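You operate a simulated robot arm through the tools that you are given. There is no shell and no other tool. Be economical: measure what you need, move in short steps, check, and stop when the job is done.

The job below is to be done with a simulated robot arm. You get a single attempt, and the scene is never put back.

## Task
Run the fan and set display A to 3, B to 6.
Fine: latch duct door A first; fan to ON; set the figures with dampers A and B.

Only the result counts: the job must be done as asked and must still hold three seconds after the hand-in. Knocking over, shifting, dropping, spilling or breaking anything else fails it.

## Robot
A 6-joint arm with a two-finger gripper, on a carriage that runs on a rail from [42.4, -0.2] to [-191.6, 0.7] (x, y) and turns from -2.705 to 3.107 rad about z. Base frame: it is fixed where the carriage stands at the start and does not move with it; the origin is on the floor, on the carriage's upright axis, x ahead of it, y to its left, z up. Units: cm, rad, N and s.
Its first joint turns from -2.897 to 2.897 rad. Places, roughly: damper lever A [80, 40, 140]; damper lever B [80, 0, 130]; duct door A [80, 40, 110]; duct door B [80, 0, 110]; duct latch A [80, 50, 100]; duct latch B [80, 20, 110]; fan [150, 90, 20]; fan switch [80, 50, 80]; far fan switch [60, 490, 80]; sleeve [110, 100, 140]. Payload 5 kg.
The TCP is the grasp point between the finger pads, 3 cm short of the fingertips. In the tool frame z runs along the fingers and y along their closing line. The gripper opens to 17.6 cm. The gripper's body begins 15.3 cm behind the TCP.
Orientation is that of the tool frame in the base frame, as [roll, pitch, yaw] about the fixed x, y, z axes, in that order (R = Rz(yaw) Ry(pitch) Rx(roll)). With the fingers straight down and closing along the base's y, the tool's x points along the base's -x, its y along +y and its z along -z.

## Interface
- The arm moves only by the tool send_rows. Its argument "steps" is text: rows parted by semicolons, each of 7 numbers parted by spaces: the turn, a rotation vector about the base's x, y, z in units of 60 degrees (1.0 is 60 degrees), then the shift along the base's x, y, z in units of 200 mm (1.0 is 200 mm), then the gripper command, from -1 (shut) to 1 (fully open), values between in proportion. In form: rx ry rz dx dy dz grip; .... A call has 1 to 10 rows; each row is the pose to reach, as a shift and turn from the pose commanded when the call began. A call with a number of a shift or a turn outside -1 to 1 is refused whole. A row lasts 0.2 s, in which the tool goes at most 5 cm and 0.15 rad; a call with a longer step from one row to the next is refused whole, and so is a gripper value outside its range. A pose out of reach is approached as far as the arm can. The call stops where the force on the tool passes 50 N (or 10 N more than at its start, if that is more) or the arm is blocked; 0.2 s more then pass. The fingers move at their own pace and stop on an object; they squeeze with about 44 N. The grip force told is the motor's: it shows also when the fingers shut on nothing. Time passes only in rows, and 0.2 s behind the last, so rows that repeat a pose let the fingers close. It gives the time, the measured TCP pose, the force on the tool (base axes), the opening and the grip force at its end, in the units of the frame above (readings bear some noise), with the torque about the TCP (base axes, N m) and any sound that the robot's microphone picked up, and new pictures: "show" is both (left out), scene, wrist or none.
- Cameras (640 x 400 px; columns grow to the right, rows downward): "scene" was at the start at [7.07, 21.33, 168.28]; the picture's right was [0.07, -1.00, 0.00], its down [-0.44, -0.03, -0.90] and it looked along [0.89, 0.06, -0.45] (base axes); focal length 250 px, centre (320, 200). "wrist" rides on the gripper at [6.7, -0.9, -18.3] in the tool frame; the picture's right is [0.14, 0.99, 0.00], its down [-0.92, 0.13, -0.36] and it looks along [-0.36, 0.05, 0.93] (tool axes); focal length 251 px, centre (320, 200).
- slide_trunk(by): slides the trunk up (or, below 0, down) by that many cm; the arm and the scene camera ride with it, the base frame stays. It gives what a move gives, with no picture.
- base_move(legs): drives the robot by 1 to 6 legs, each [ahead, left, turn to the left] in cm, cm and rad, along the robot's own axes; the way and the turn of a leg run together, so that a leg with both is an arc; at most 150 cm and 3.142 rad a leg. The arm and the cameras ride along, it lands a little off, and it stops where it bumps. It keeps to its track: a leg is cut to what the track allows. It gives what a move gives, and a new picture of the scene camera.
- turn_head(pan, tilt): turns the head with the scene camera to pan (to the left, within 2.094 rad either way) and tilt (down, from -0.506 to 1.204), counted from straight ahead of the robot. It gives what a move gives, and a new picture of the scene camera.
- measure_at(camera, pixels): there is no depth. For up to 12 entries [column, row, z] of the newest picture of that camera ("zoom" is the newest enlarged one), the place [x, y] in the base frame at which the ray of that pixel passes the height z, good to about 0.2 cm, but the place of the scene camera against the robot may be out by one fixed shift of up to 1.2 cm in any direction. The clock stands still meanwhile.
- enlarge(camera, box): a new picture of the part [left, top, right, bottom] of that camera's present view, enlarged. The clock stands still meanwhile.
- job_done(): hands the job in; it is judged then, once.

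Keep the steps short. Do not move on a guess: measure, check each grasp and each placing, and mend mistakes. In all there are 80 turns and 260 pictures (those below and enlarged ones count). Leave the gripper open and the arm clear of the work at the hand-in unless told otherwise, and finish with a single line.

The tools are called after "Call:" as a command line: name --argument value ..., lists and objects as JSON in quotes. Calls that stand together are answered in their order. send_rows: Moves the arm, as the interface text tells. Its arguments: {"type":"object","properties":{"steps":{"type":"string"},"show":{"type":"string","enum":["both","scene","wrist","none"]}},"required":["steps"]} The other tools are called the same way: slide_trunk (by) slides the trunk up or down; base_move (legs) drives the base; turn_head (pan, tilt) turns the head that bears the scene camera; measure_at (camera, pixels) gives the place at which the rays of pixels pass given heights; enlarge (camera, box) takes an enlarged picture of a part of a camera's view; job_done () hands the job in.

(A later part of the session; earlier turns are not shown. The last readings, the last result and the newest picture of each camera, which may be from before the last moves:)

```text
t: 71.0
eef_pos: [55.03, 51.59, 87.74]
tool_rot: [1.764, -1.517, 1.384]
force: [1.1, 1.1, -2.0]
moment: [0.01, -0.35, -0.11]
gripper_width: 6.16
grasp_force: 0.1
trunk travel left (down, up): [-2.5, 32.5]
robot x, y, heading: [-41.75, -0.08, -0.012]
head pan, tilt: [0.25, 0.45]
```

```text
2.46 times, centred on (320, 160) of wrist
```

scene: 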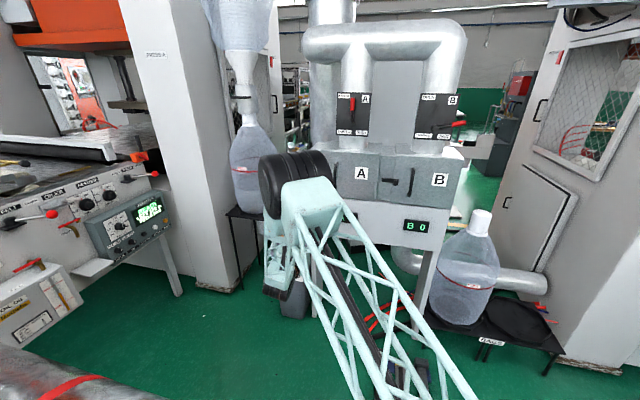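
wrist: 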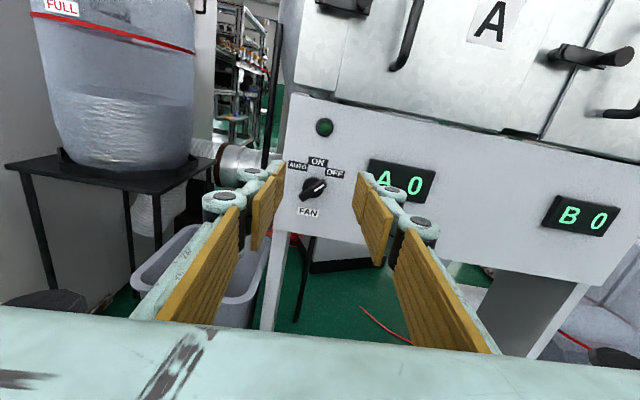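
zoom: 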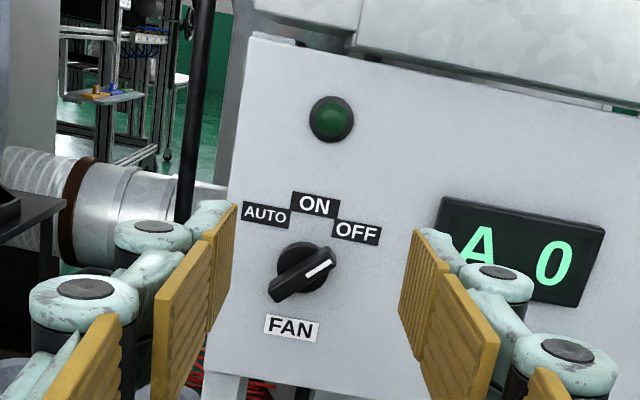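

Call:
send_rows --steps "0 0 0 0 -0.1 0.2 1;0 0 0 0 -0.2 0.4 1;0 0 0 -0.05 -0.3 0.6 1;0 0 0 -0.1 -0.4 0.8 1;0 0 0 -0.15 -0.5 1 1;0 0 0 -0.15 -0.55 1 1" --show "wrist"

Call:
enlarge --camera "wrist" --box '[200, 40, 480, 220]'

```text
t: 72.4
eef_pos: [52.09, 40.48, 107.97]
tool_rot: [1.717, -1.52, 1.432]
force: [-1.1, 0.9, 0.8]
moment: [0.01, 0.16, 0.01]
gripper_width: 17.59
grasp_force: 0.0
trunk travel left (down, up): [-2.5, 32.5]
robot x, y, heading: [-42.04, 0.55, -0.008]
head pan, tilt: [0.25, 0.45]
```

wrist: 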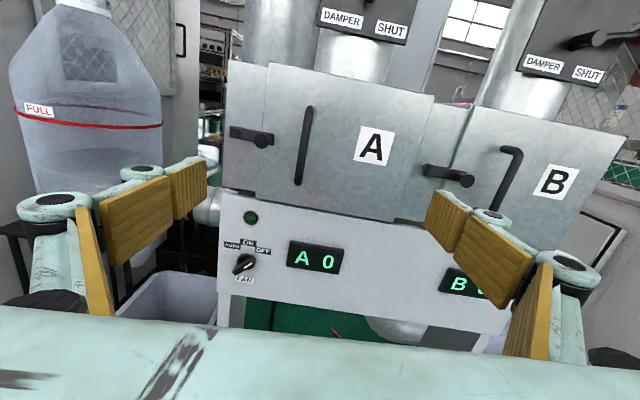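

```text
2.22 times, centred on (340, 130) of wrist
```

zoom: 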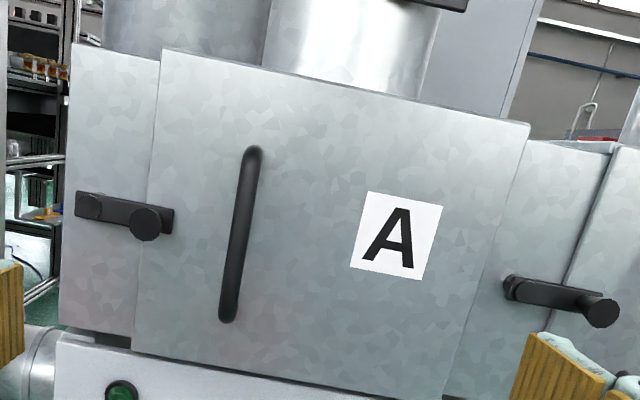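

Both latches look level. I'll magnify door A's free edge and latch against door B's.

Call:
enlarge --camera "wrist" --box '[215, 50, 335, 200]'

Call:
enlarge --camera "wrist" --box '[390, 90, 510, 225]'

Call:
enlarge --camera "wrist" --box '[220, 200, 300, 300]'

```text
2.67 times, centred on (275, 125) of wrist
```

zoom: 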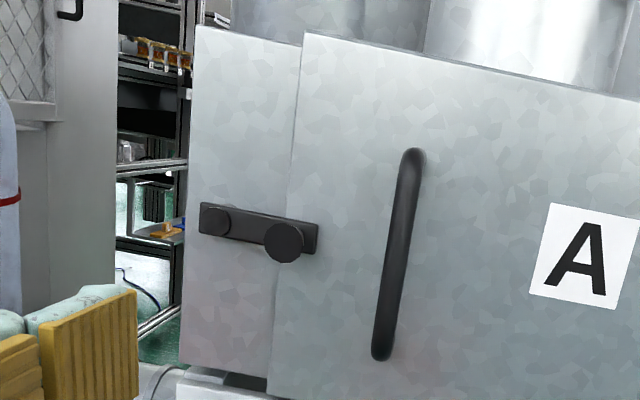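

```text
2.96 times, centred on (450, 158) of wrist
```

zoom: 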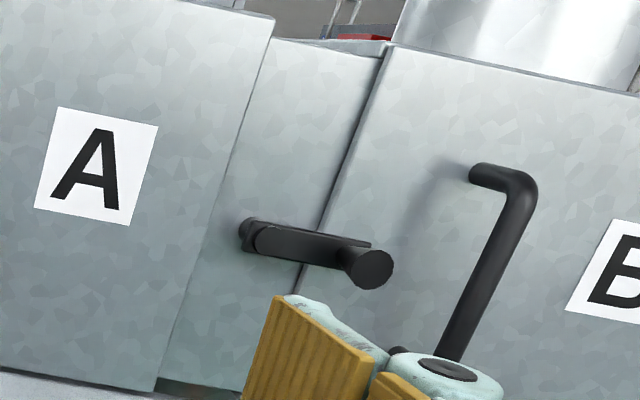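

```text
4.00 times, centred on (260, 250) of wrist
```

zoom: 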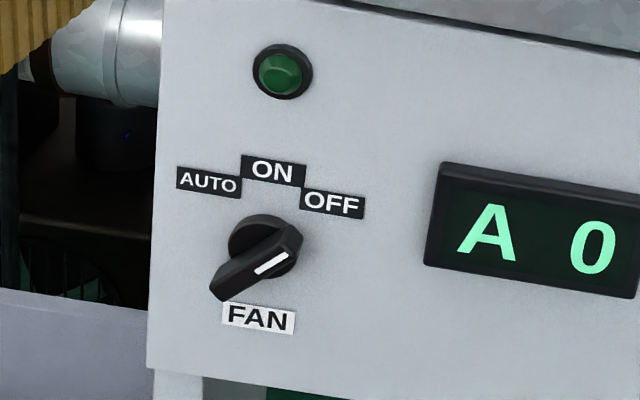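

Everything looks latched. I'll return to the switch, grip the bar again, and test pulling it out or pressing it in while twisting.

Call:
send_rows --steps "0.1 0 0 0 0.1 -0.2 0.2;0.2 0 0 0 0.2 -0.4 -0.1;0.3 0 0 0.05 0.3 -0.6 -0.4;0.4 0 0 0.1 0.4 -0.8 -0.4;0.5 0 0 0.2 0.5 -0.95 -0.4;0.6 0 0 0.35 0.55 -1 -0.4;0.68 0 0 0.5 0.55 -1 -0.4;0.68 0 0 0.6 0.55 -1 -0.4" --show "none"

Call:
send_rows --steps "0 0 0 0 0 -0.2 -0.4;0 0 0 0 0 -0.41 -0.4;0 0 0 0.15 0 -0.41 -0.4;0 0 0 0.25 0 -0.41 -0.4;0 0 0 0.25 0 -0.41 -0.4" --show "wrist"

Call:
enlarge --camera "wrist" --box '[240, 120, 400, 240]'

```text
t: 74.2
eef_pos: [64.16, 51.42, 87.98]
tool_rot: [-1.574, -0.91, -1.556]
force: [0.2, -0.4, 0.7]
moment: [-0.01, 0.02, 0.01]
gripper_width: 5.26
grasp_force: 0.1
trunk travel left (down, up): [-2.5, 32.5]
robot x, y, heading: [-42.16, 0.35, -0.007]
head pan, tilt: [0.25, 0.45]
```

```text
t: 75.4
eef_pos: [69.02, 51.39, 79.51]
tool_rot: [-1.575, -0.911, -1.556]
force: [0.2, -0.6, -0.5]
moment: [0.01, 0.03, 0.0]
gripper_width: 5.29
grasp_force: 0.0
trunk travel left (down, up): [-2.5, 32.5]
robot x, y, heading: [-41.67, 0.47, -0.002]
head pan, tilt: [0.25, 0.45]
```

wrist: 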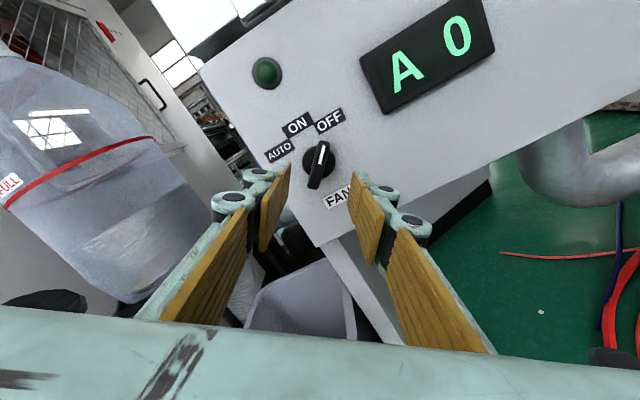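

```text
3.33 times, centred on (320, 180) of wrist
```

zoom: 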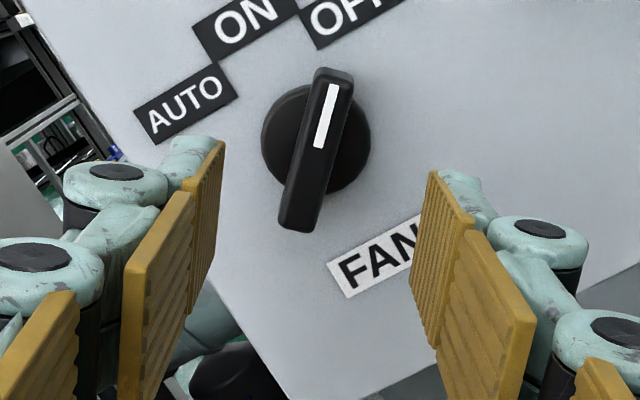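

Align 5° better, move in, grip, then pull gently 1.2 cm to see whether the knob comes out.

Call:
send_rows --steps "0.09 0 0 0.1 0 0.01 -0.4;0.09 0 0 0.2 0 0.01 -0.4;0.09 0 0 0.3 0 0.01 -0.4;0.09 0 0 0.31 0 0.01 -0.7;0.09 0 0 0.31 0 0.01 -1;0.09 0 0 0.31 0 0.01 -1;0.09 0 0 0.31 0 0.01 -1" --show "none"

Call:
send_rows --steps "0 0 0 -0.02 0 0 -1;0 0 0 -0.04 0 0 -1;0 0 0 -0.06 0 0 -1;0 0 0 -0.06 0 0 -1" --show "wrist"

```text
t: 77.0
eef_pos: [75.35, 51.53, 79.97]
tool_rot: [-1.571, -0.816, -1.56]
force: [10.3, 7.9, 4.4]
moment: [1.24, 0.02, 0.1]
gripper_width: 1.24
grasp_force: 44.9
trunk travel left (down, up): [-2.5, 32.5]
robot x, y, heading: [-42.23, 0.28, -0.007]
head pan, tilt: [0.25, 0.45]
```

```text
t: 78.0
eef_pos: [74.12, 51.33, 80.11]
tool_rot: [-1.569, -0.814, -1.564]
force: [32.4, 12.1, 14.9]
moment: [1.29, -0.48, 0.2]
gripper_width: 1.27
grasp_force: 45.3
trunk travel left (down, up): [-2.5, 32.5]
robot x, y, heading: [-42.01, -0.04, -0.008]
head pan, tilt: [0.25, 0.45]
```

wrist: 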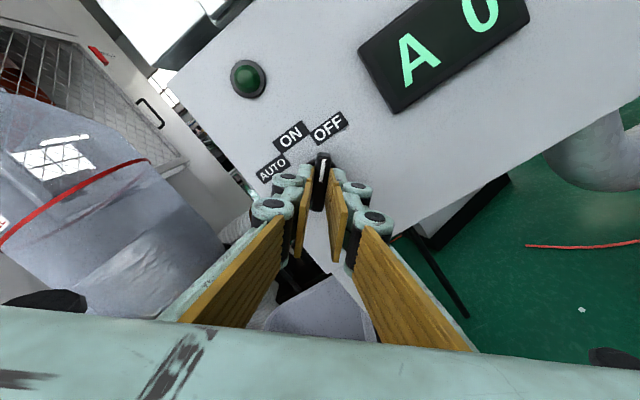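

Pulling just slipped about 1 cm (32 N). I'll try twisting now while still pulling outward.

Call:
send_rows --steps "-0.1 0 0 0 0 0 -1;-0.2 0 0 0 0 0 -1;-0.3 0 0 0 0 0 -1;-0.4 0 0 0 0 0 -1;-0.4 0 0 0 0 0 -1" --show "wrist"

Call:
enlarge --camera "wrist" --box '[240, 100, 400, 220]'

```text
t: 79.2
eef_pos: [74.1, 51.54, 79.6]
tool_rot: [-1.591, -1.236, -1.54]
force: [-13.0, -3.5, -5.3]
moment: [0.08, -0.02, -0.2]
gripper_width: 0.0
grasp_force: 44.7
trunk travel left (down, up): [-2.5, 32.5]
robot x, y, heading: [-41.98, 0.07, -0.004]
head pan, tilt: [0.25, 0.45]
```

wrist: 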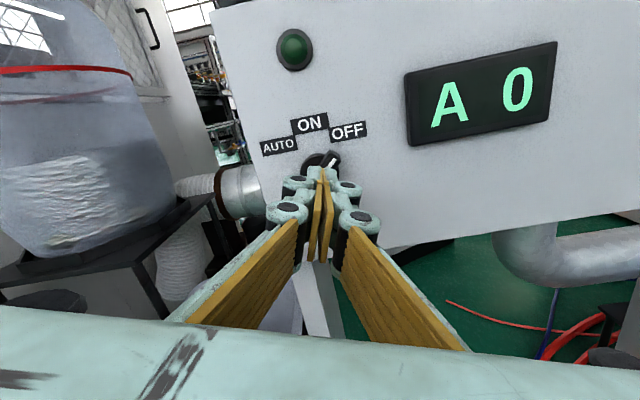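

```text
3.33 times, centred on (320, 160) of wrist
```

zoom: 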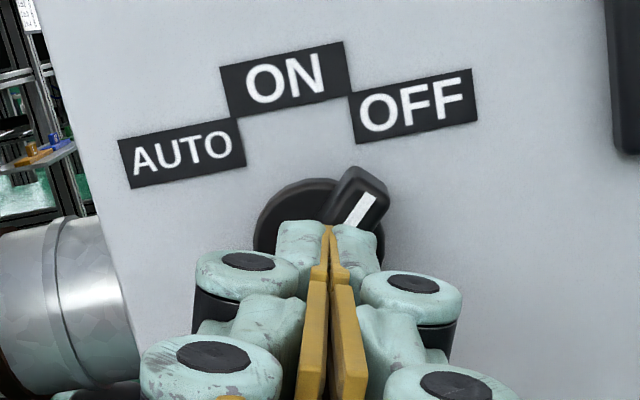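

The fingers slid off the bar's front (bar front x≈77). The knob acts locked, perhaps because latch A isn't fully home (no click heard). I'll go back and press latch A's knob upward firmly from below.

Call:
send_rows --steps "0 0 0 -0.15 0 0 -1;-0.1 0 0 -0.35 0 0 -1;-0.2 0 0 -0.5 0 0.1 -1;-0.33 0 0 -0.5 -0.03 0.3 -1;-0.33 0 0 -0.5 -0.06 0.5 -1;-0.33 0 0 -0.5 -0.075 0.7 -1;-0.33 0 0 -0.5 -0.075 0.9 -1;-0.33 0 0 -0.5 -0.075 1 -1" --show "none"

Call:
send_rows --steps "0 0 0 0 0 0.13 -1;0 0 0 0.2 0 0.16 -1;0 0 0 0.35 0 0.17 -1;0 0 0 0.35 0 0.17 -1" --show "wrist"

Call:
enlarge --camera "wrist" --box '[240, 100, 400, 220]'

```text
t: 81.0
eef_pos: [63.97, 49.94, 99.81]
tool_rot: [2.243, -1.558, 0.905]
force: [0.6, -0.1, -0.4]
moment: [0.02, -0.02, 0.01]
gripper_width: 0.0
grasp_force: 45.0
trunk travel left (down, up): [-2.5, 32.5]
robot x, y, heading: [-41.75, 0.46, -0.001]
head pan, tilt: [0.25, 0.45]
```

```text
t: 82.0
eef_pos: [71.17, 50.08, 103.19]
tool_rot: [2.304, -1.558, 0.844]
force: [-0.2, -0.9, -1.0]
moment: [0.02, -0.11, -0.01]
gripper_width: 0.01
grasp_force: 45.0
trunk travel left (down, up): [-2.5, 32.5]
robot x, y, heading: [-42.48, -0.02, -0.011]
head pan, tilt: [0.25, 0.45]
```

wrist: 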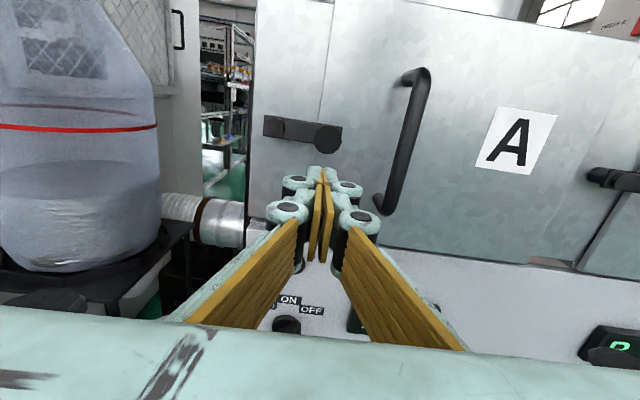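

```text
3.33 times, centred on (320, 160) of wrist
```

zoom: 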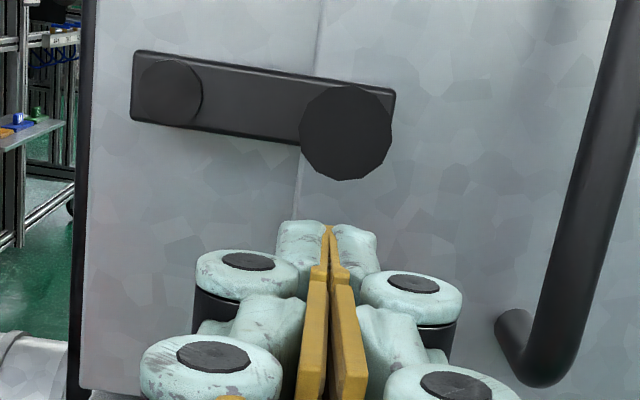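

Fingers sit right below the latch knob. Forward 2.6 cm, then press up until it stops.

Call:
send_rows --steps "0 0 0 0.08 0 0 -1;0 0 0 0.13 0 0 -1;0 0 0 0.13 0 0.03 -1;0 0 0 0.13 0 0.06 -1;0 0 0 0.13 0 0.09 -1;0 0 0 0.13 0 0.11 -1;0 0 0 0.13 0 0.13 -1;0 0 0 0.13 0 0.15 -1;0 0 0 0.13 0 0.17 -1;0 0 0 0.13 0 0.19 -1" --show "wrist"

Call:
enlarge --camera "wrist" --box '[240, 100, 400, 220]'

```text
t: 83.7
eef_pos: [73.65, 49.87, 104.58]
tool_rot: [2.603, -1.543, 0.545]
force: [-4.5, -1.6, -13.7]
moment: [0.04, -0.01, 0.01]
gripper_width: 0.59
grasp_force: 45.1
trunk travel left (down, up): [-2.5, 32.5]
robot x, y, heading: [-42.03, 0.13, -0.006]
head pan, tilt: [0.25, 0.45]
stopped in row 8: the force on the tool passed its limit at 54 N (the readings are from after the stop); the commanded pose is now the measured one
```

wrist: 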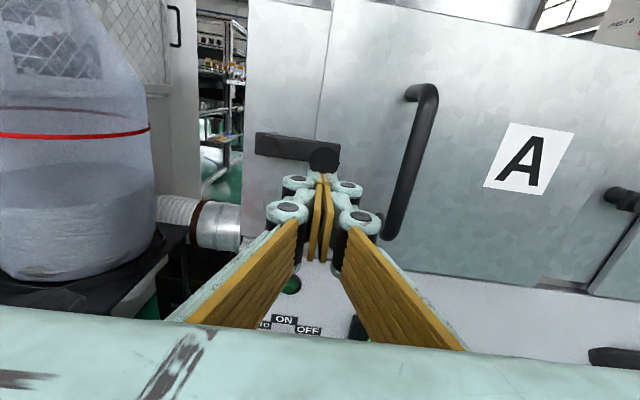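

```text
3.33 times, centred on (320, 160) of wrist
```

zoom: 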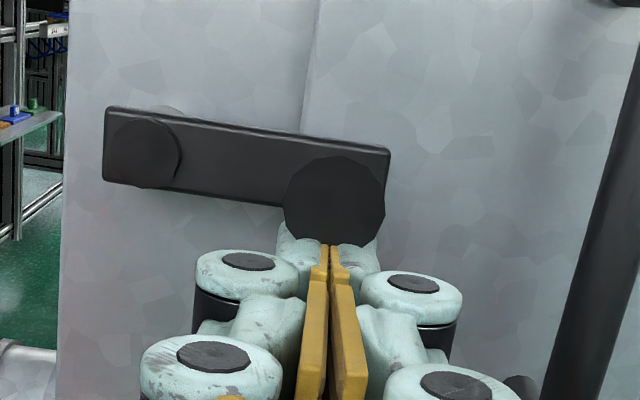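

The latch is hard against its stop, so it is fully home. Before returning to the switch I'll check whether damper A's lever moves. Back off and rise to it.

Call:
send_rows --steps "0 0 0 0 0 -0.05 -1;0 0 0 -0.2 0 -0.05 -1;0 0 0 -0.4 -0.05 -0.05 -1;0 0 0 -0.6 -0.1 0.05 -1;0 0 0 -0.65 -0.2 0.25 -1;0 0 0 -0.65 -0.3 0.45 -1;0 0 0 -0.65 -0.4 0.65 -1;0 0 0 -0.65 -0.45 0.85 -1;0 0 0 -0.65 -0.45 1 -1" --show "none"

Call:
slide_trunk --by 12

Call:
send_rows --steps "0 0 0 0 0 0 -1;0 0 0 0 0 0 -1" --show "both"

```text
t: 85.7
eef_pos: [60.58, 40.81, 124.91]
tool_rot: [2.578, -1.548, 0.57]
force: [-0.3, 0.0, -0.2]
moment: [-0.01, 0.01, 0.0]
gripper_width: 0.0
grasp_force: 45.1
trunk travel left (down, up): [-2.5, 32.5]
robot x, y, heading: [-41.75, 0.26, -0.008]
head pan, tilt: [0.25, 0.45]
```

```text
t: 87.2
eef_pos: [60.66, 40.91, 136.85]
tool_rot: [2.57, -1.548, 0.577]
force: [-0.1, 0.6, 0.8]
moment: [0.01, -0.05, -0.04]
gripper_width: 0.0
grasp_force: 44.8
trunk travel left (down, up): [-14.5, 20.5]
robot x, y, heading: [-42.15, 0.2, -0.008]
head pan, tilt: [0.25, 0.45]
```

```text
t: 87.8
eef_pos: [60.68, 40.92, 136.9]
tool_rot: [2.568, -1.547, 0.583]
force: [0.3, -1.3, 0.3]
moment: [0.02, -0.02, 0.01]
gripper_width: 0.0
grasp_force: 45.0
trunk travel left (down, up): [-14.5, 20.5]
robot x, y, heading: [-41.83, 0.06, -0.006]
head pan, tilt: [0.25, 0.45]
```

scene: 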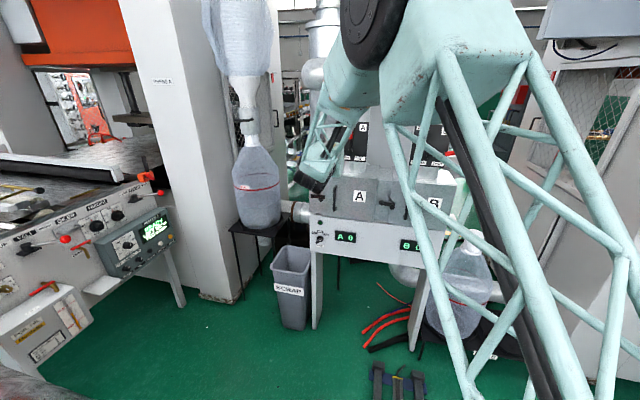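
wrist: 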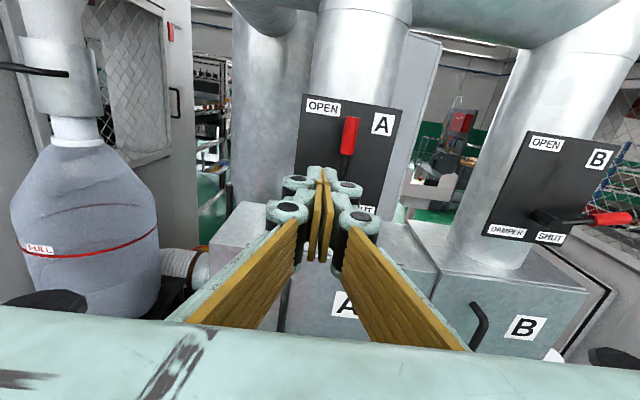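

Good view. I'll measure the lever A grip (red, about (349,135)).

Call:
measure_at --camera "wrist" --pixels '[[352, 120, 141], [352, 120, 143], [352, 120, 145], [345, 152, 136], [345, 152, 138], [345, 152, 140], [612, 218, 129], [612, 218, 131], [540, 216, 129], [540, 216, 131]]'

Call:
enlarge --camera "wrist" --box '[290, 85, 420, 225]'

```text
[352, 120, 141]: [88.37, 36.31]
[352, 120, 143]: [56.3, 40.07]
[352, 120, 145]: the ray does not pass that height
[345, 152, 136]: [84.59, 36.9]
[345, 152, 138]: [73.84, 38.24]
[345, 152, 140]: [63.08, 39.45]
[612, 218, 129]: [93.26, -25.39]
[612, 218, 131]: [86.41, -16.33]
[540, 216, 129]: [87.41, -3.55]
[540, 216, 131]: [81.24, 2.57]
```

```text
2.86 times, centred on (355, 155) of wrist
```

zoom: 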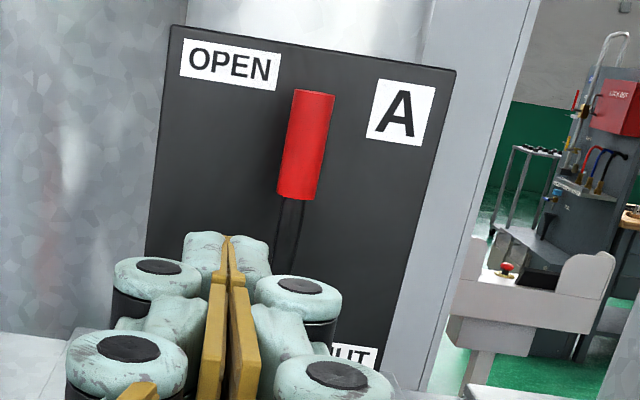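

Lever A grip is at y≈37.7, z 137–142, x≈77. I'll move the closed fingertips in on its left side and push gently right.

Call:
send_rows --steps "0 0 0 0.2 0 0.05 -1;0 0 0 0.4 0 0.08 -1;0 0 0 0.6 0 0.08 -1;0 0 0 0.74 0 0.08 -1;0 0 0 0.74 0 0.08 -1" --show "wrist"

Call:
send_rows --steps "0 0 0 0 -0.05 0 -1;0 0 0 0 -0.1 0 -1;0 0 0 0 -0.15 0 -1;0 0 0 0 -0.2 0 -1;0 0 0 0 -0.25 0 -1;0 0 0 0 -0.25 0 -1" --show "wrist"

```text
t: 89.0
eef_pos: [75.41, 40.86, 138.6]
tool_rot: [2.569, -1.548, 0.58]
force: [0.1, 0.1, -1.4]
moment: [-0.02, -0.03, 0.03]
gripper_width: 0.0
grasp_force: 45.0
trunk travel left (down, up): [-14.5, 20.5]
robot x, y, heading: [-41.91, 0.08, -0.008]
head pan, tilt: [0.25, 0.45]
```

wrist: 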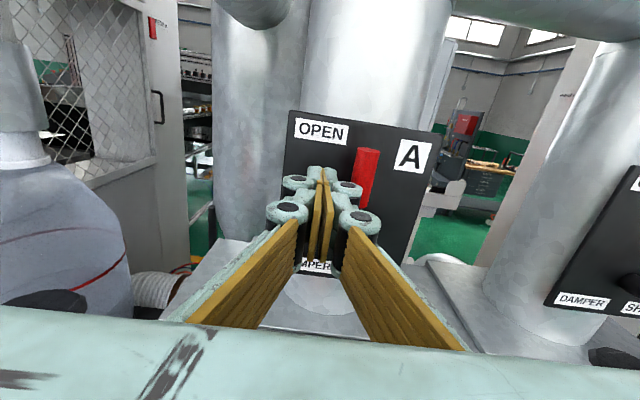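

```text
t: 90.4
eef_pos: [75.45, 35.72, 138.53]
tool_rot: [2.565, -1.549, 0.586]
force: [-0.8, 0.0, 0.2]
moment: [0.01, 0.02, 0.0]
gripper_width: 0.0
grasp_force: 44.9
trunk travel left (down, up): [-14.5, 20.5]
robot x, y, heading: [-41.89, 0.14, -0.009]
head pan, tilt: [0.25, 0.45]
```

wrist: 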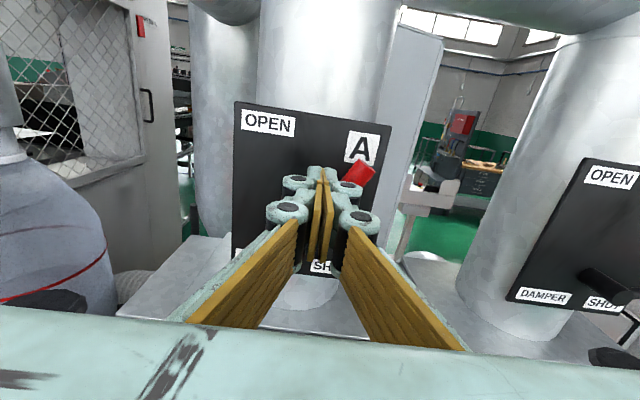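

Damper A moves freely and stays put. Since I have now pressed latch A hard home, I'll try the switch again: back off, lower the trunk, roll to align with the bar.

Call:
send_rows --steps "0 0 0 -0.1 0.03 0 -1;0 0 0 -0.3 0.03 0 -1;0 0 0 -0.5 0.03 0 -1;0 0 0 -0.7 0.03 0 -1;0 0 0 -0.75 0.03 0 -1" --show "none"

Call:
slide_trunk --by -14.5

Call:
send_rows --steps "0.12 0 0 0 0.1 -0.2 -0.4;0.24 0 0 0 0.2 -0.4 -0.4;0.36 0 0 0 0.3 -0.6 -0.4;0.48 0 0 0 0.4 -0.8 -0.4;0.6 0 0 0 0.5 -1 -0.4;0.7 0 0 0 0.65 -1 -0.4;0.77 0 0 0 0.76 -1 -0.4" --show "none"

Call:
send_rows --steps "0 0 0 0 0 -0.2 -0.4;0 0 0 0 0 -0.4 -0.4;0 0 0 0 0 -0.6 -0.4;0 0 0 0 0 -0.8 -0.4;0 0 0 0 0 -1 -0.4;0 0 0 0 0 -1 -0.4" --show "none"

Call:
send_rows --steps "0 0 0 0 0 -0.2 -0.4;0 0 0 0.15 0 -0.215 -0.4;0 0 0 0.3 0 -0.215 -0.4;0 0 0 0.43 0 -0.215 -0.4;0 0 0 0.43 0 -0.215 -0.4" --show "wrist"

Call:
enlarge --camera "wrist" --box '[240, 120, 400, 240]'

```text
t: 91.6
eef_pos: [60.41, 36.46, 138.67]
tool_rot: [2.541, -1.55, 0.608]
force: [-0.9, -0.3, 1.4]
moment: [-0.01, 0.06, -0.01]
gripper_width: 0.0
grasp_force: 45.3
trunk travel left (down, up): [-14.5, 20.5]
robot x, y, heading: [-42.06, 0.07, -0.01]
head pan, tilt: [0.25, 0.45]
```

```text
t: 93.3
eef_pos: [60.33, 36.45, 123.98]
tool_rot: [2.564, -1.548, 0.586]
force: [-0.1, -0.5, -0.1]
moment: [0.0, 0.05, 0.01]
gripper_width: 0.0
grasp_force: 44.7
trunk travel left (down, up): [0.0, 35.0]
robot x, y, heading: [-42.0, -0.17, -0.008]
head pan, tilt: [0.25, 0.45]
```

```text
t: 94.9
eef_pos: [60.45, 51.84, 104.07]
tool_rot: [-1.582, -0.774, -1.544]
force: [-0.6, -0.7, 0.1]
moment: [0.03, 0.0, 0.02]
gripper_width: 5.29
grasp_force: 0.2
trunk travel left (down, up): [0.0, 35.0]
robot x, y, heading: [-42.19, 0.11, -0.004]
head pan, tilt: [0.25, 0.45]
```

```text
t: 96.3
eef_pos: [60.51, 51.64, 83.87]
tool_rot: [-1.583, -0.778, -1.544]
force: [0.3, -1.0, -1.2]
moment: [-0.03, -0.12, 0.02]
gripper_width: 5.28
grasp_force: 0.1
trunk travel left (down, up): [0.0, 35.0]
robot x, y, heading: [-42.1, 0.43, -0.008]
head pan, tilt: [0.25, 0.45]
```

```text
t: 97.5
eef_pos: [68.9, 51.85, 79.73]
tool_rot: [-1.581, -0.777, -1.545]
force: [0.5, 0.4, -0.5]
moment: [0.0, 0.03, 0.04]
gripper_width: 5.29
grasp_force: 0.1
trunk travel left (down, up): [0.0, 35.0]
robot x, y, heading: [-42.37, -0.03, -0.003]
head pan, tilt: [0.25, 0.45]
```

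wrist: 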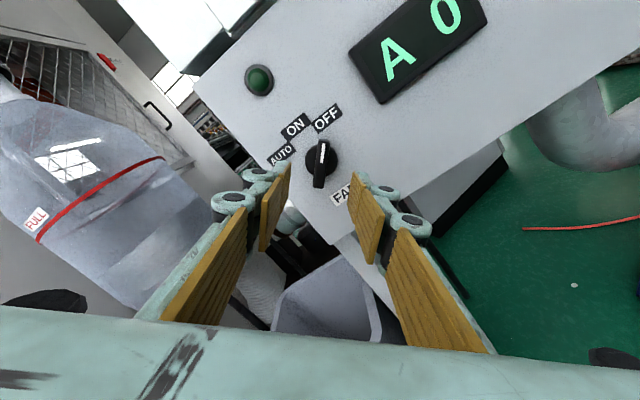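

```text
3.33 times, centred on (320, 180) of wrist
```

zoom: 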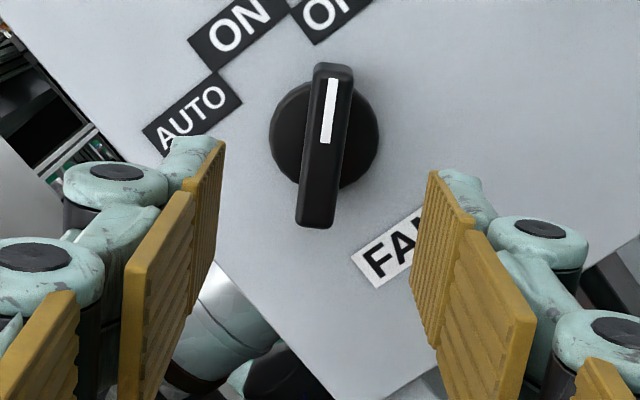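

Well aligned. Move in to x≈75.5, close, then twist in two stages, watching width and moment.

Call:
send_rows --steps "0 0 0 0.15 -0.01 0.005 -0.4;0 0 0 0.28 -0.01 0.005 -0.4;0 0 0 0.33 -0.01 0.005 -0.4;0 0 0 0.33 -0.01 0.005 -0.7;0 0 0 0.33 -0.01 0.005 -1;0 0 0 0.33 -0.01 0.005 -1;0 0 0 0.33 -0.01 0.005 -1" --show "none"

Call:
send_rows --steps "-0.05 0 0 0 0 0 -1;-0.1 0 0 0 0 0 -1;-0.15 0 0 0 0 0 -1;-0.2 0 0 0 0 0 -1;-0.2 0 0 0 0 0 -1" --show "wrist"

```text
t: 99.1
eef_pos: [75.58, 51.57, 79.91]
tool_rot: [-1.582, -0.775, -1.544]
force: [11.1, 7.1, 3.5]
moment: [0.0, 0.01, 0.16]
gripper_width: 1.24
grasp_force: 45.1
trunk travel left (down, up): [0.0, 35.0]
robot x, y, heading: [-42.09, 0.13, -0.005]
head pan, tilt: [0.25, 0.45]
```

```text
t: 100.3
eef_pos: [75.64, 51.48, 79.92]
tool_rot: [-1.588, -0.987, -1.538]
force: [7.1, 6.0, 14.5]
moment: [1.76, -0.47, -0.11]
gripper_width: 1.78
grasp_force: 45.2
trunk travel left (down, up): [0.0, 35.0]
robot x, y, heading: [-42.14, 0.24, -0.006]
head pan, tilt: [0.25, 0.45]
```

wrist: 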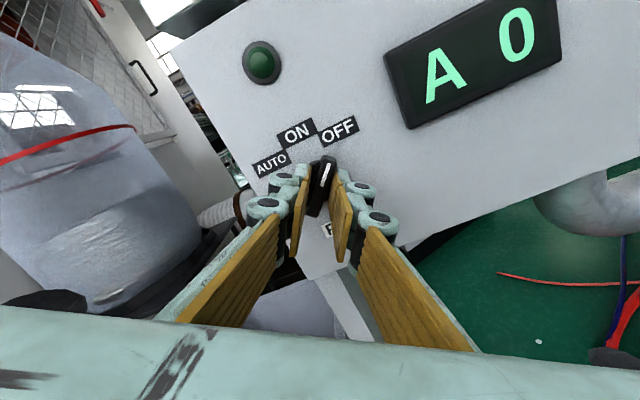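

Still rigid: 12° of twist gives 1.76 N m with the bar unmoved. I'll check the other direction briefly to see whether it has any free play.

Call:
send_rows --steps "0.1 0 0 0 0 0 -1;0.2 0 0 0 0 0 -1;0.3 0 0 0 0 0 -1;0.38 0 0 0 0 0 -1;0.38 0 0 0 0 0 -1" --show "wrist"

Call:
enlarge --camera "wrist" --box '[240, 100, 400, 220]'

```text
t: 101.5
eef_pos: [75.63, 51.64, 79.85]
tool_rot: [-1.575, -0.588, -1.548]
force: [23.7, 20.0, 15.8]
moment: [-0.03, -0.1, 0.65]
gripper_width: 1.25
grasp_force: 44.8
trunk travel left (down, up): [0.0, 35.0]
robot x, y, heading: [-41.85, 0.01, -0.011]
head pan, tilt: [0.25, 0.45]
```

wrist: 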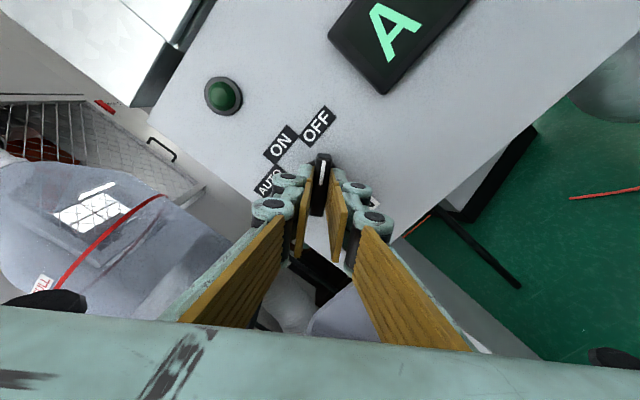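

```text
3.33 times, centred on (320, 160) of wrist
```

zoom: 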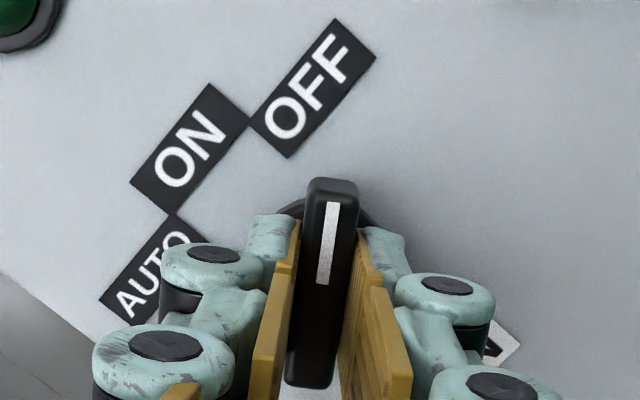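

Surprise: the bar turns freely clockwise (moved about 10°, no resistance). The stop is on the anticlockwise side. I'll keep turning clockwise in stages and watch lamp, display and sounds.

Call:
send_rows --steps "0.12 0 0 0 0 0 -1;0.24 0 0 0 0 0 -1;0.36 0 0 0 0 0 -1;0.48 0 0 0 0 0 -1;0.57 0 0 0 0 0 -1;0.57 0 0 0 0 0 -1" --show "wrist"

Call:
enlarge --camera "scene" --box '[290, 80, 480, 260]'

```text
t: 102.9
eef_pos: [75.54, 51.56, 79.87]
tool_rot: [-1.561, 0.009, -1.552]
force: [20.3, 25.6, 22.6]
moment: [-0.05, -0.49, 0.57]
gripper_width: 1.26
grasp_force: 44.6
trunk travel left (down, up): [0.0, 35.0]
robot x, y, heading: [-41.96, 0.18, -0.008]
head pan, tilt: [0.25, 0.45]
```

wrist: 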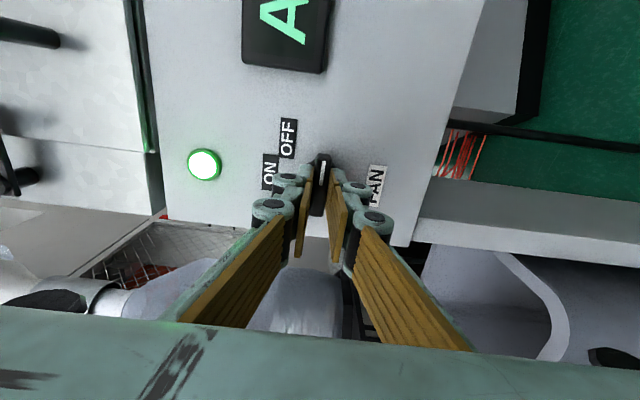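

```text
2.22 times, centred on (385, 170) of scene
```

zoom: 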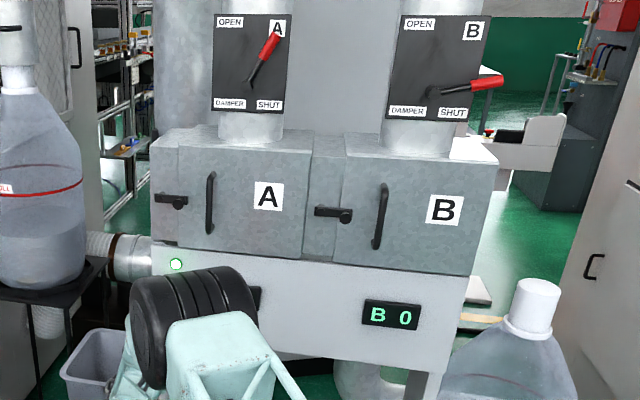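

The green lamp came on: the fan is running at this middle position (45° clockwise from the start stop), though the knob is mounted off the labels. I'll let go, back off, and check lamp and displays.

Call:
send_rows --steps "0 0 0 0 0 0 -0.7;0 0 0 0 0 0 -0.4;0 0 0 0 0 0 -0.4;0 0 0 -0.1 0 0 -0.4;0 0 0 -0.3 0 0 -0.4;0 0 0 -0.5 0 0 -0.4;0 0 0 -0.7 0 0 -0.4;0 0 0 -0.9 0 0 -0.4;0 0 0 -0.9 0 0 -0.4" --show "both"

Call:
enlarge --camera "wrist" --box '[200, 60, 400, 210]'

```text
t: 104.9
eef_pos: [57.65, 51.41, 79.78]
tool_rot: [-1.561, 0.007, -1.552]
force: [-0.6, 1.0, 0.2]
moment: [0.04, 0.0, -0.05]
gripper_width: 5.3
grasp_force: 0.1
trunk travel left (down, up): [0.0, 35.0]
robot x, y, heading: [-42.0, 0.27, -0.006]
head pan, tilt: [0.25, 0.45]
```

scene: 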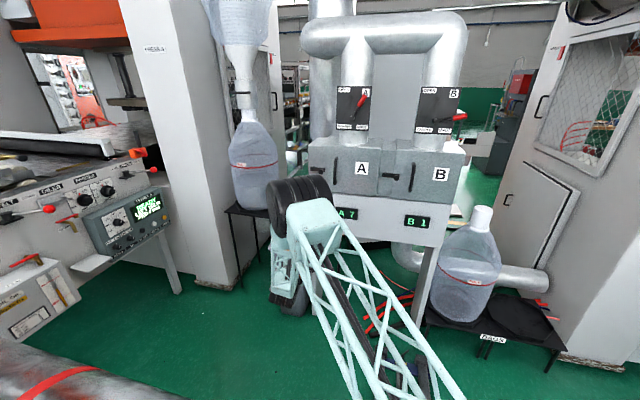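
wrist: 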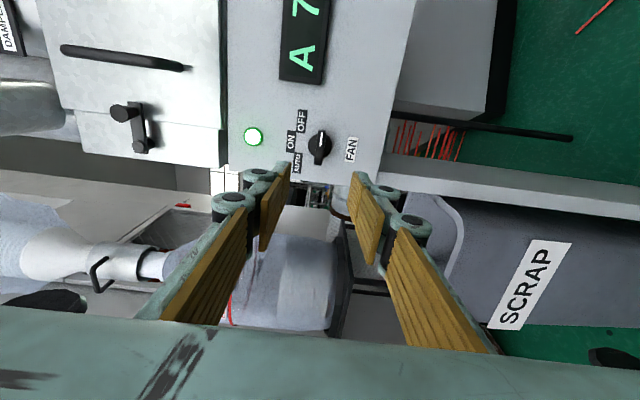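

```text
2.67 times, centred on (300, 135) of wrist
```

zoom: 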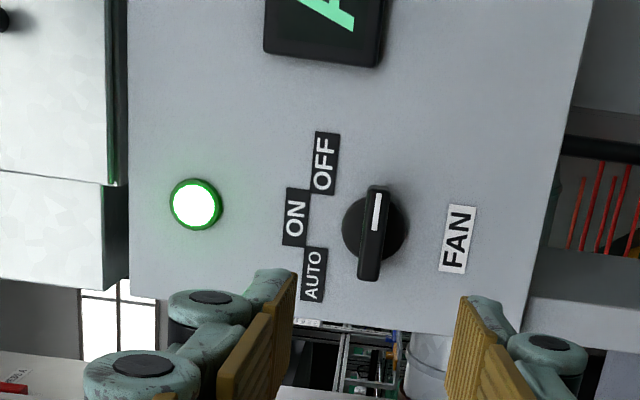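

Fan running: A shows 7, B shows 1. Now set damper A from about 30° (7) to about 60°. I'll raise the trunk, roll the hand back level and go to the left of lever A.

Call:
slide_trunk --by 30

Call:
send_rows --steps "-0.13 0 0 0 0 0.1 -1;-0.26 0 0 0 -0.05 0.25 -1;-0.39 0 0 0 -0.1 0.4 -1;-0.52 0 0 0 -0.2 0.55 -1;-0.65 0 0 0 -0.3 0.7 -1;-0.78 0 0 0 -0.4 0.85 -1;-0.91 0 0 0 -0.5 1 -1;-1 0 0 0 -0.57 1 -1" --show "none"

Call:
send_rows --steps "-0.12 0 0 0 0 0.15 -1;-0.24 0 0 0 0 0.3 -1;-0.36 0 0 0.1 0 0.37 -1;-0.48 0 0 0.2 0 0.37 -1;-0.48 0 0 0.3 0 0.37 -1;-0.48 0 0 0.3 0 0.37 -1" --show "both"

```text
t: 107.9
eef_pos: [57.75, 51.52, 109.7]
tool_rot: [-1.564, 0.009, -1.553]
force: [-0.1, -0.4, 0.3]
moment: [0.0, -0.02, -0.02]
gripper_width: 5.28
grasp_force: 0.0
trunk travel left (down, up): [-30.0, 5.0]
robot x, y, heading: [-42.0, 0.04, -0.012]
head pan, tilt: [0.25, 0.45]
```

```text
t: 109.7
eef_pos: [57.67, 39.99, 129.9]
tool_rot: [-1.594, -1.04, -1.534]
force: [-0.6, -0.4, 0.2]
moment: [-0.02, 0.1, 0.1]
gripper_width: 0.0
grasp_force: 44.0
trunk travel left (down, up): [-30.0, 5.0]
robot x, y, heading: [-41.79, -0.0, -0.005]
head pan, tilt: [0.25, 0.45]
```

```text
t: 111.1
eef_pos: [63.56, 40.13, 137.3]
tool_rot: [-2.151, -1.537, -0.983]
force: [0.0, -0.4, 0.2]
moment: [-0.01, -0.04, 0.01]
gripper_width: 0.0
grasp_force: 43.6
trunk travel left (down, up): [-30.0, 5.0]
robot x, y, heading: [-41.88, 0.39, -0.009]
head pan, tilt: [0.25, 0.45]
```

scene: 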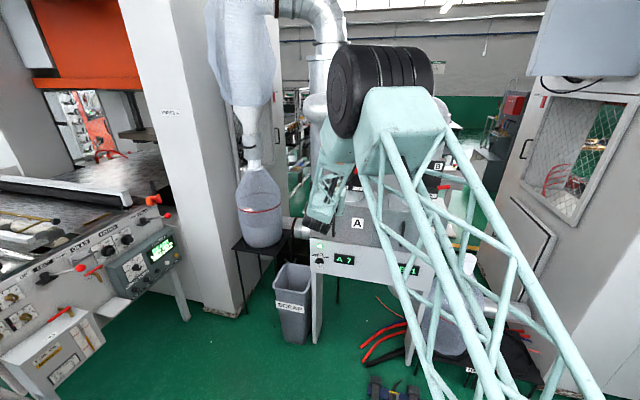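
wrist: 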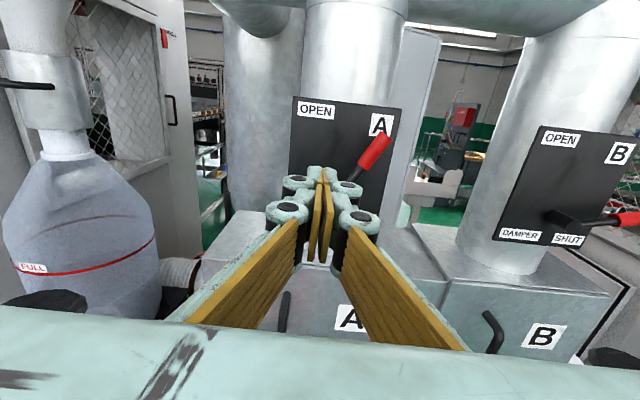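

Display A still reads 7. Move in beside lever A and push right to y≈32.

Call:
send_rows --steps "0 0 0 0.2 0 0 -1;0 0 0 0.4 0 0 -1;0 0 0 0.59 0 0 -1;0 0 0 0.59 -0.1 0 -1;0 0 0 0.59 -0.2 0 -1;0 0 0 0.59 -0.28 0 -1;0 0 0 0.59 -0.34 0 -1;0 0 0 0.59 -0.4 0 -1;0 0 0 0.59 -0.4 0 -1;0 0 0 0.59 -0.4 0 -1" --show "both"

Call:
enlarge --camera "scene" --box '[300, 220, 440, 300]'

```text
t: 113.3
eef_pos: [75.46, 32.1, 137.2]
tool_rot: [-2.135, -1.538, -1.0]
force: [0.7, 0.0, -0.1]
moment: [0.0, 0.02, -0.02]
gripper_width: 0.0
grasp_force: 44.2
trunk travel left (down, up): [-30.0, 5.0]
robot x, y, heading: [-42.24, -0.31, -0.004]
head pan, tilt: [0.25, 0.45]
```

scene: 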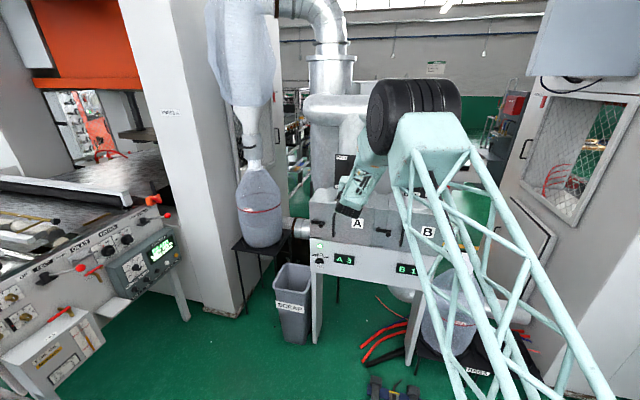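
wrist: 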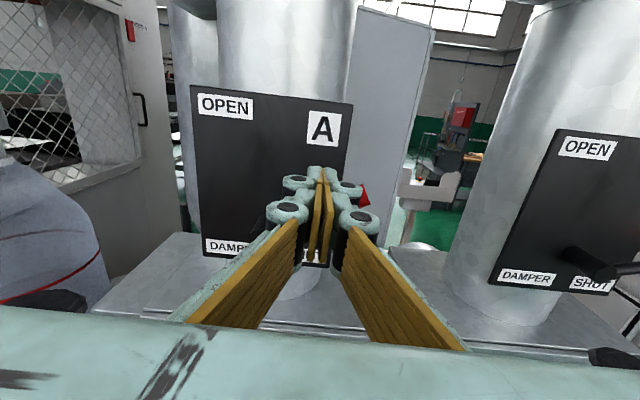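

```text
4.57 times, centred on (370, 260) of scene
```

zoom: 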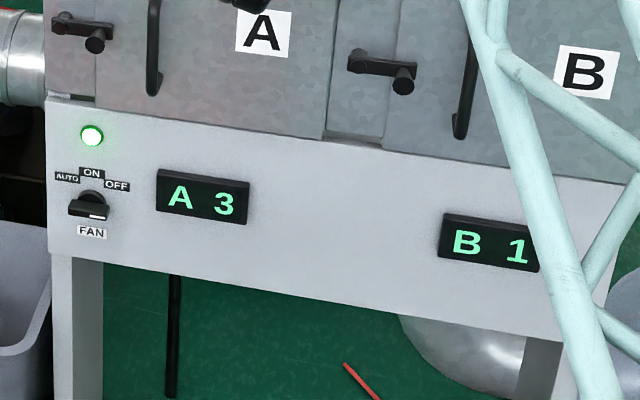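

A reads 3. I'll back away from lever A without dragging it and go towards lever B (at SHUT, pointing right).

Call:
send_rows --steps "0 0 0 0 0.03 0.02 -1;0 0 0 -0.2 0.03 0.02 -1;0 0 0 -0.4 0.03 0.02 -1;0 0 0 -0.6 0.03 0.02 -1;0 0 0 -0.6 -0.2 0.02 -1;0 0 0 -0.6 -0.4 0.02 -1;0 0 0 -0.6 -0.6 0.02 -1;0 0 0 -0.6 -0.8 0 -1;0 0 0 -0.6 -0.97 0 -1" --show "none"

Call:
send_rows --steps "0 0 0 0 -0.2 -0.1 -1;0 0 0 0 -0.4 -0.2 -1;0 0 0 0 -0.6 -0.3 -1;0 0 0 0 -0.75 -0.45 -1;0 0 0 0 -0.9 -0.6 -1;0 0 0 0 -0.95 -0.7 -1;0 0 0 0 -0.95 -0.7 -1" --show "both"

Call:
enlarge --camera "scene" --box '[300, 120, 480, 300]'

```text
t: 115.3
eef_pos: [63.35, 14.59, 137.44]
tool_rot: [-2.267, -1.537, -0.909]
force: [0.4, -1.3, -0.2]
moment: [0.04, 0.0, 0.09]
gripper_width: 0.0
grasp_force: 44.5
out of reach, approached as far as the arm can: row 8, 9
trunk travel left (down, up): [-30.0, 5.0]
robot x, y, heading: [-41.83, 0.03, -0.012]
head pan, tilt: [0.25, 0.45]
```

```text
t: 116.9
eef_pos: [63.15, 3.93, 124.01]
tool_rot: [-2.413, -1.534, -0.878]
force: [-0.4, 0.5, -0.3]
moment: [-0.02, -0.05, -0.03]
gripper_width: 0.01
grasp_force: 43.6
out of reach, approached as far as the arm can: row 1, 2, 3, 4, 5, 6, 7
trunk travel left (down, up): [-30.0, 5.0]
robot x, y, heading: [-42.04, 0.32, -0.011]
head pan, tilt: [0.25, 0.45]
```

scene: 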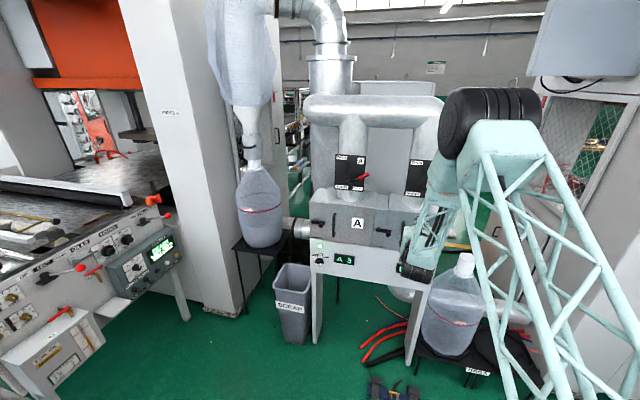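
wrist: 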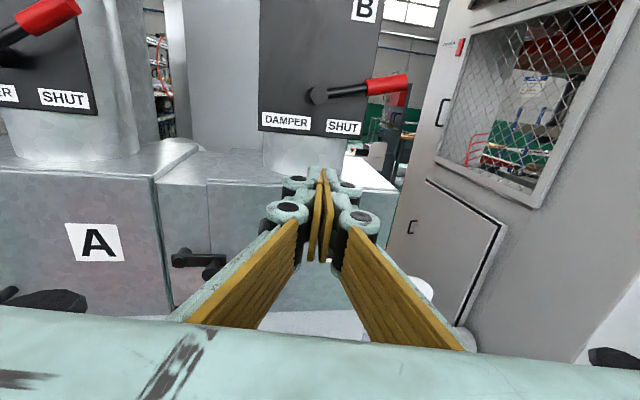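

```text
2.22 times, centred on (390, 210) of scene
```

zoom: 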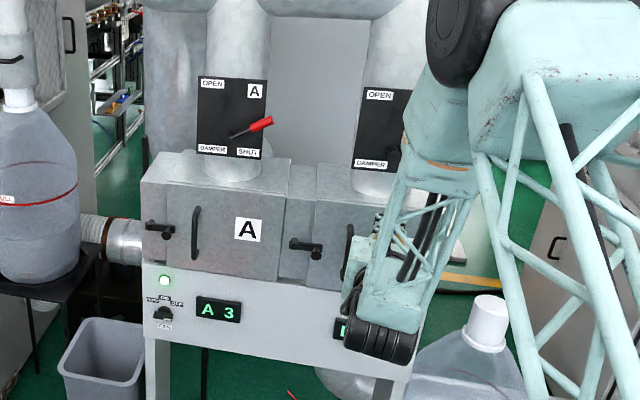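

A holds at 3. Going right hits a wrist limit at this roll, so I'll roll the hand about +86° in free space (tips at x≈66, clear), which also suits pushing lever B up from below.

Call:
send_rows --steps "0.13 0 0 0 0 0 -1;0.26 0 0 0 0 0 -1;0.39 0 0 0 0 0 -1;0.52 0 0 0 0 0 -1;0.65 0 0 0 0 0 -1;0.78 0 0 0 0 0 -1;0.91 0 0 0 0 0 -1;1 0 0 0 0 0 -1" --show "none"

Call:
send_rows --steps "0.13 0 0 0 0 0 -1;0.26 0 0 0 0 0 -1;0.4 0 0 0 0 0 -1;0.4 0 0 0 0 0 -1" --show "both"

Call:
enlarge --camera "scene" --box '[300, 120, 480, 300]'

```text
t: 118.7
eef_pos: [63.16, 6.96, 124.35]
tool_rot: [-1.74, -0.498, -1.601]
force: [0.8, -0.2, -0.4]
moment: [-0.01, 0.01, -0.07]
gripper_width: 0.02
grasp_force: 44.0
out of reach, approached as far as the arm can: row 3, 4, 5, 6, 7, 8
trunk travel left (down, up): [-30.0, 5.0]
robot x, y, heading: [-42.17, 0.01, -0.006]
head pan, tilt: [0.25, 0.45]
```

```text
t: 119.7
eef_pos: [63.13, 9.06, 124.79]
tool_rot: [-1.754, -0.088, -1.638]
force: [-0.7, 0.6, 0.3]
moment: [0.0, 0.03, -0.03]
gripper_width: 0.0
grasp_force: 44.1
out of reach, approached as far as the arm can: row 1, 2, 3, 4
trunk travel left (down, up): [-30.0, 5.0]
robot x, y, heading: [-42.05, 0.37, -0.011]
head pan, tilt: [0.25, 0.45]
```

scene: 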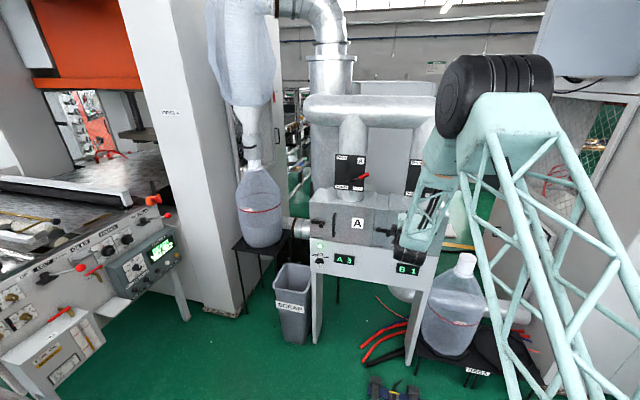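
wrist: 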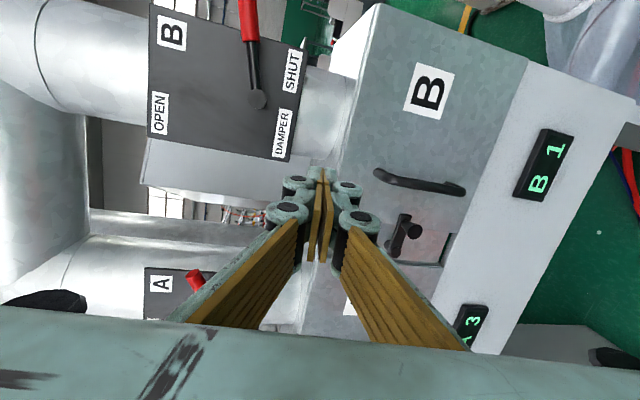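

```text
2.22 times, centred on (390, 210) of scene
```

zoom: 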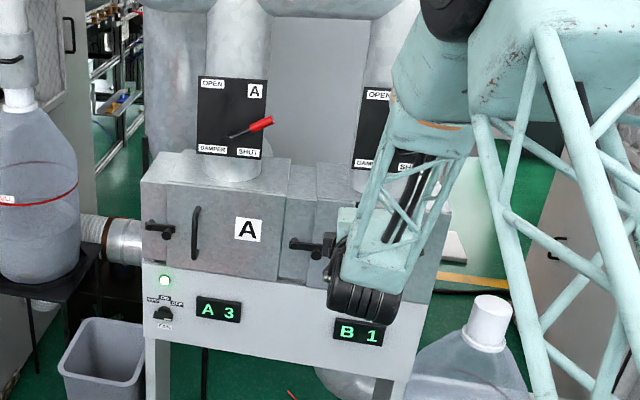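

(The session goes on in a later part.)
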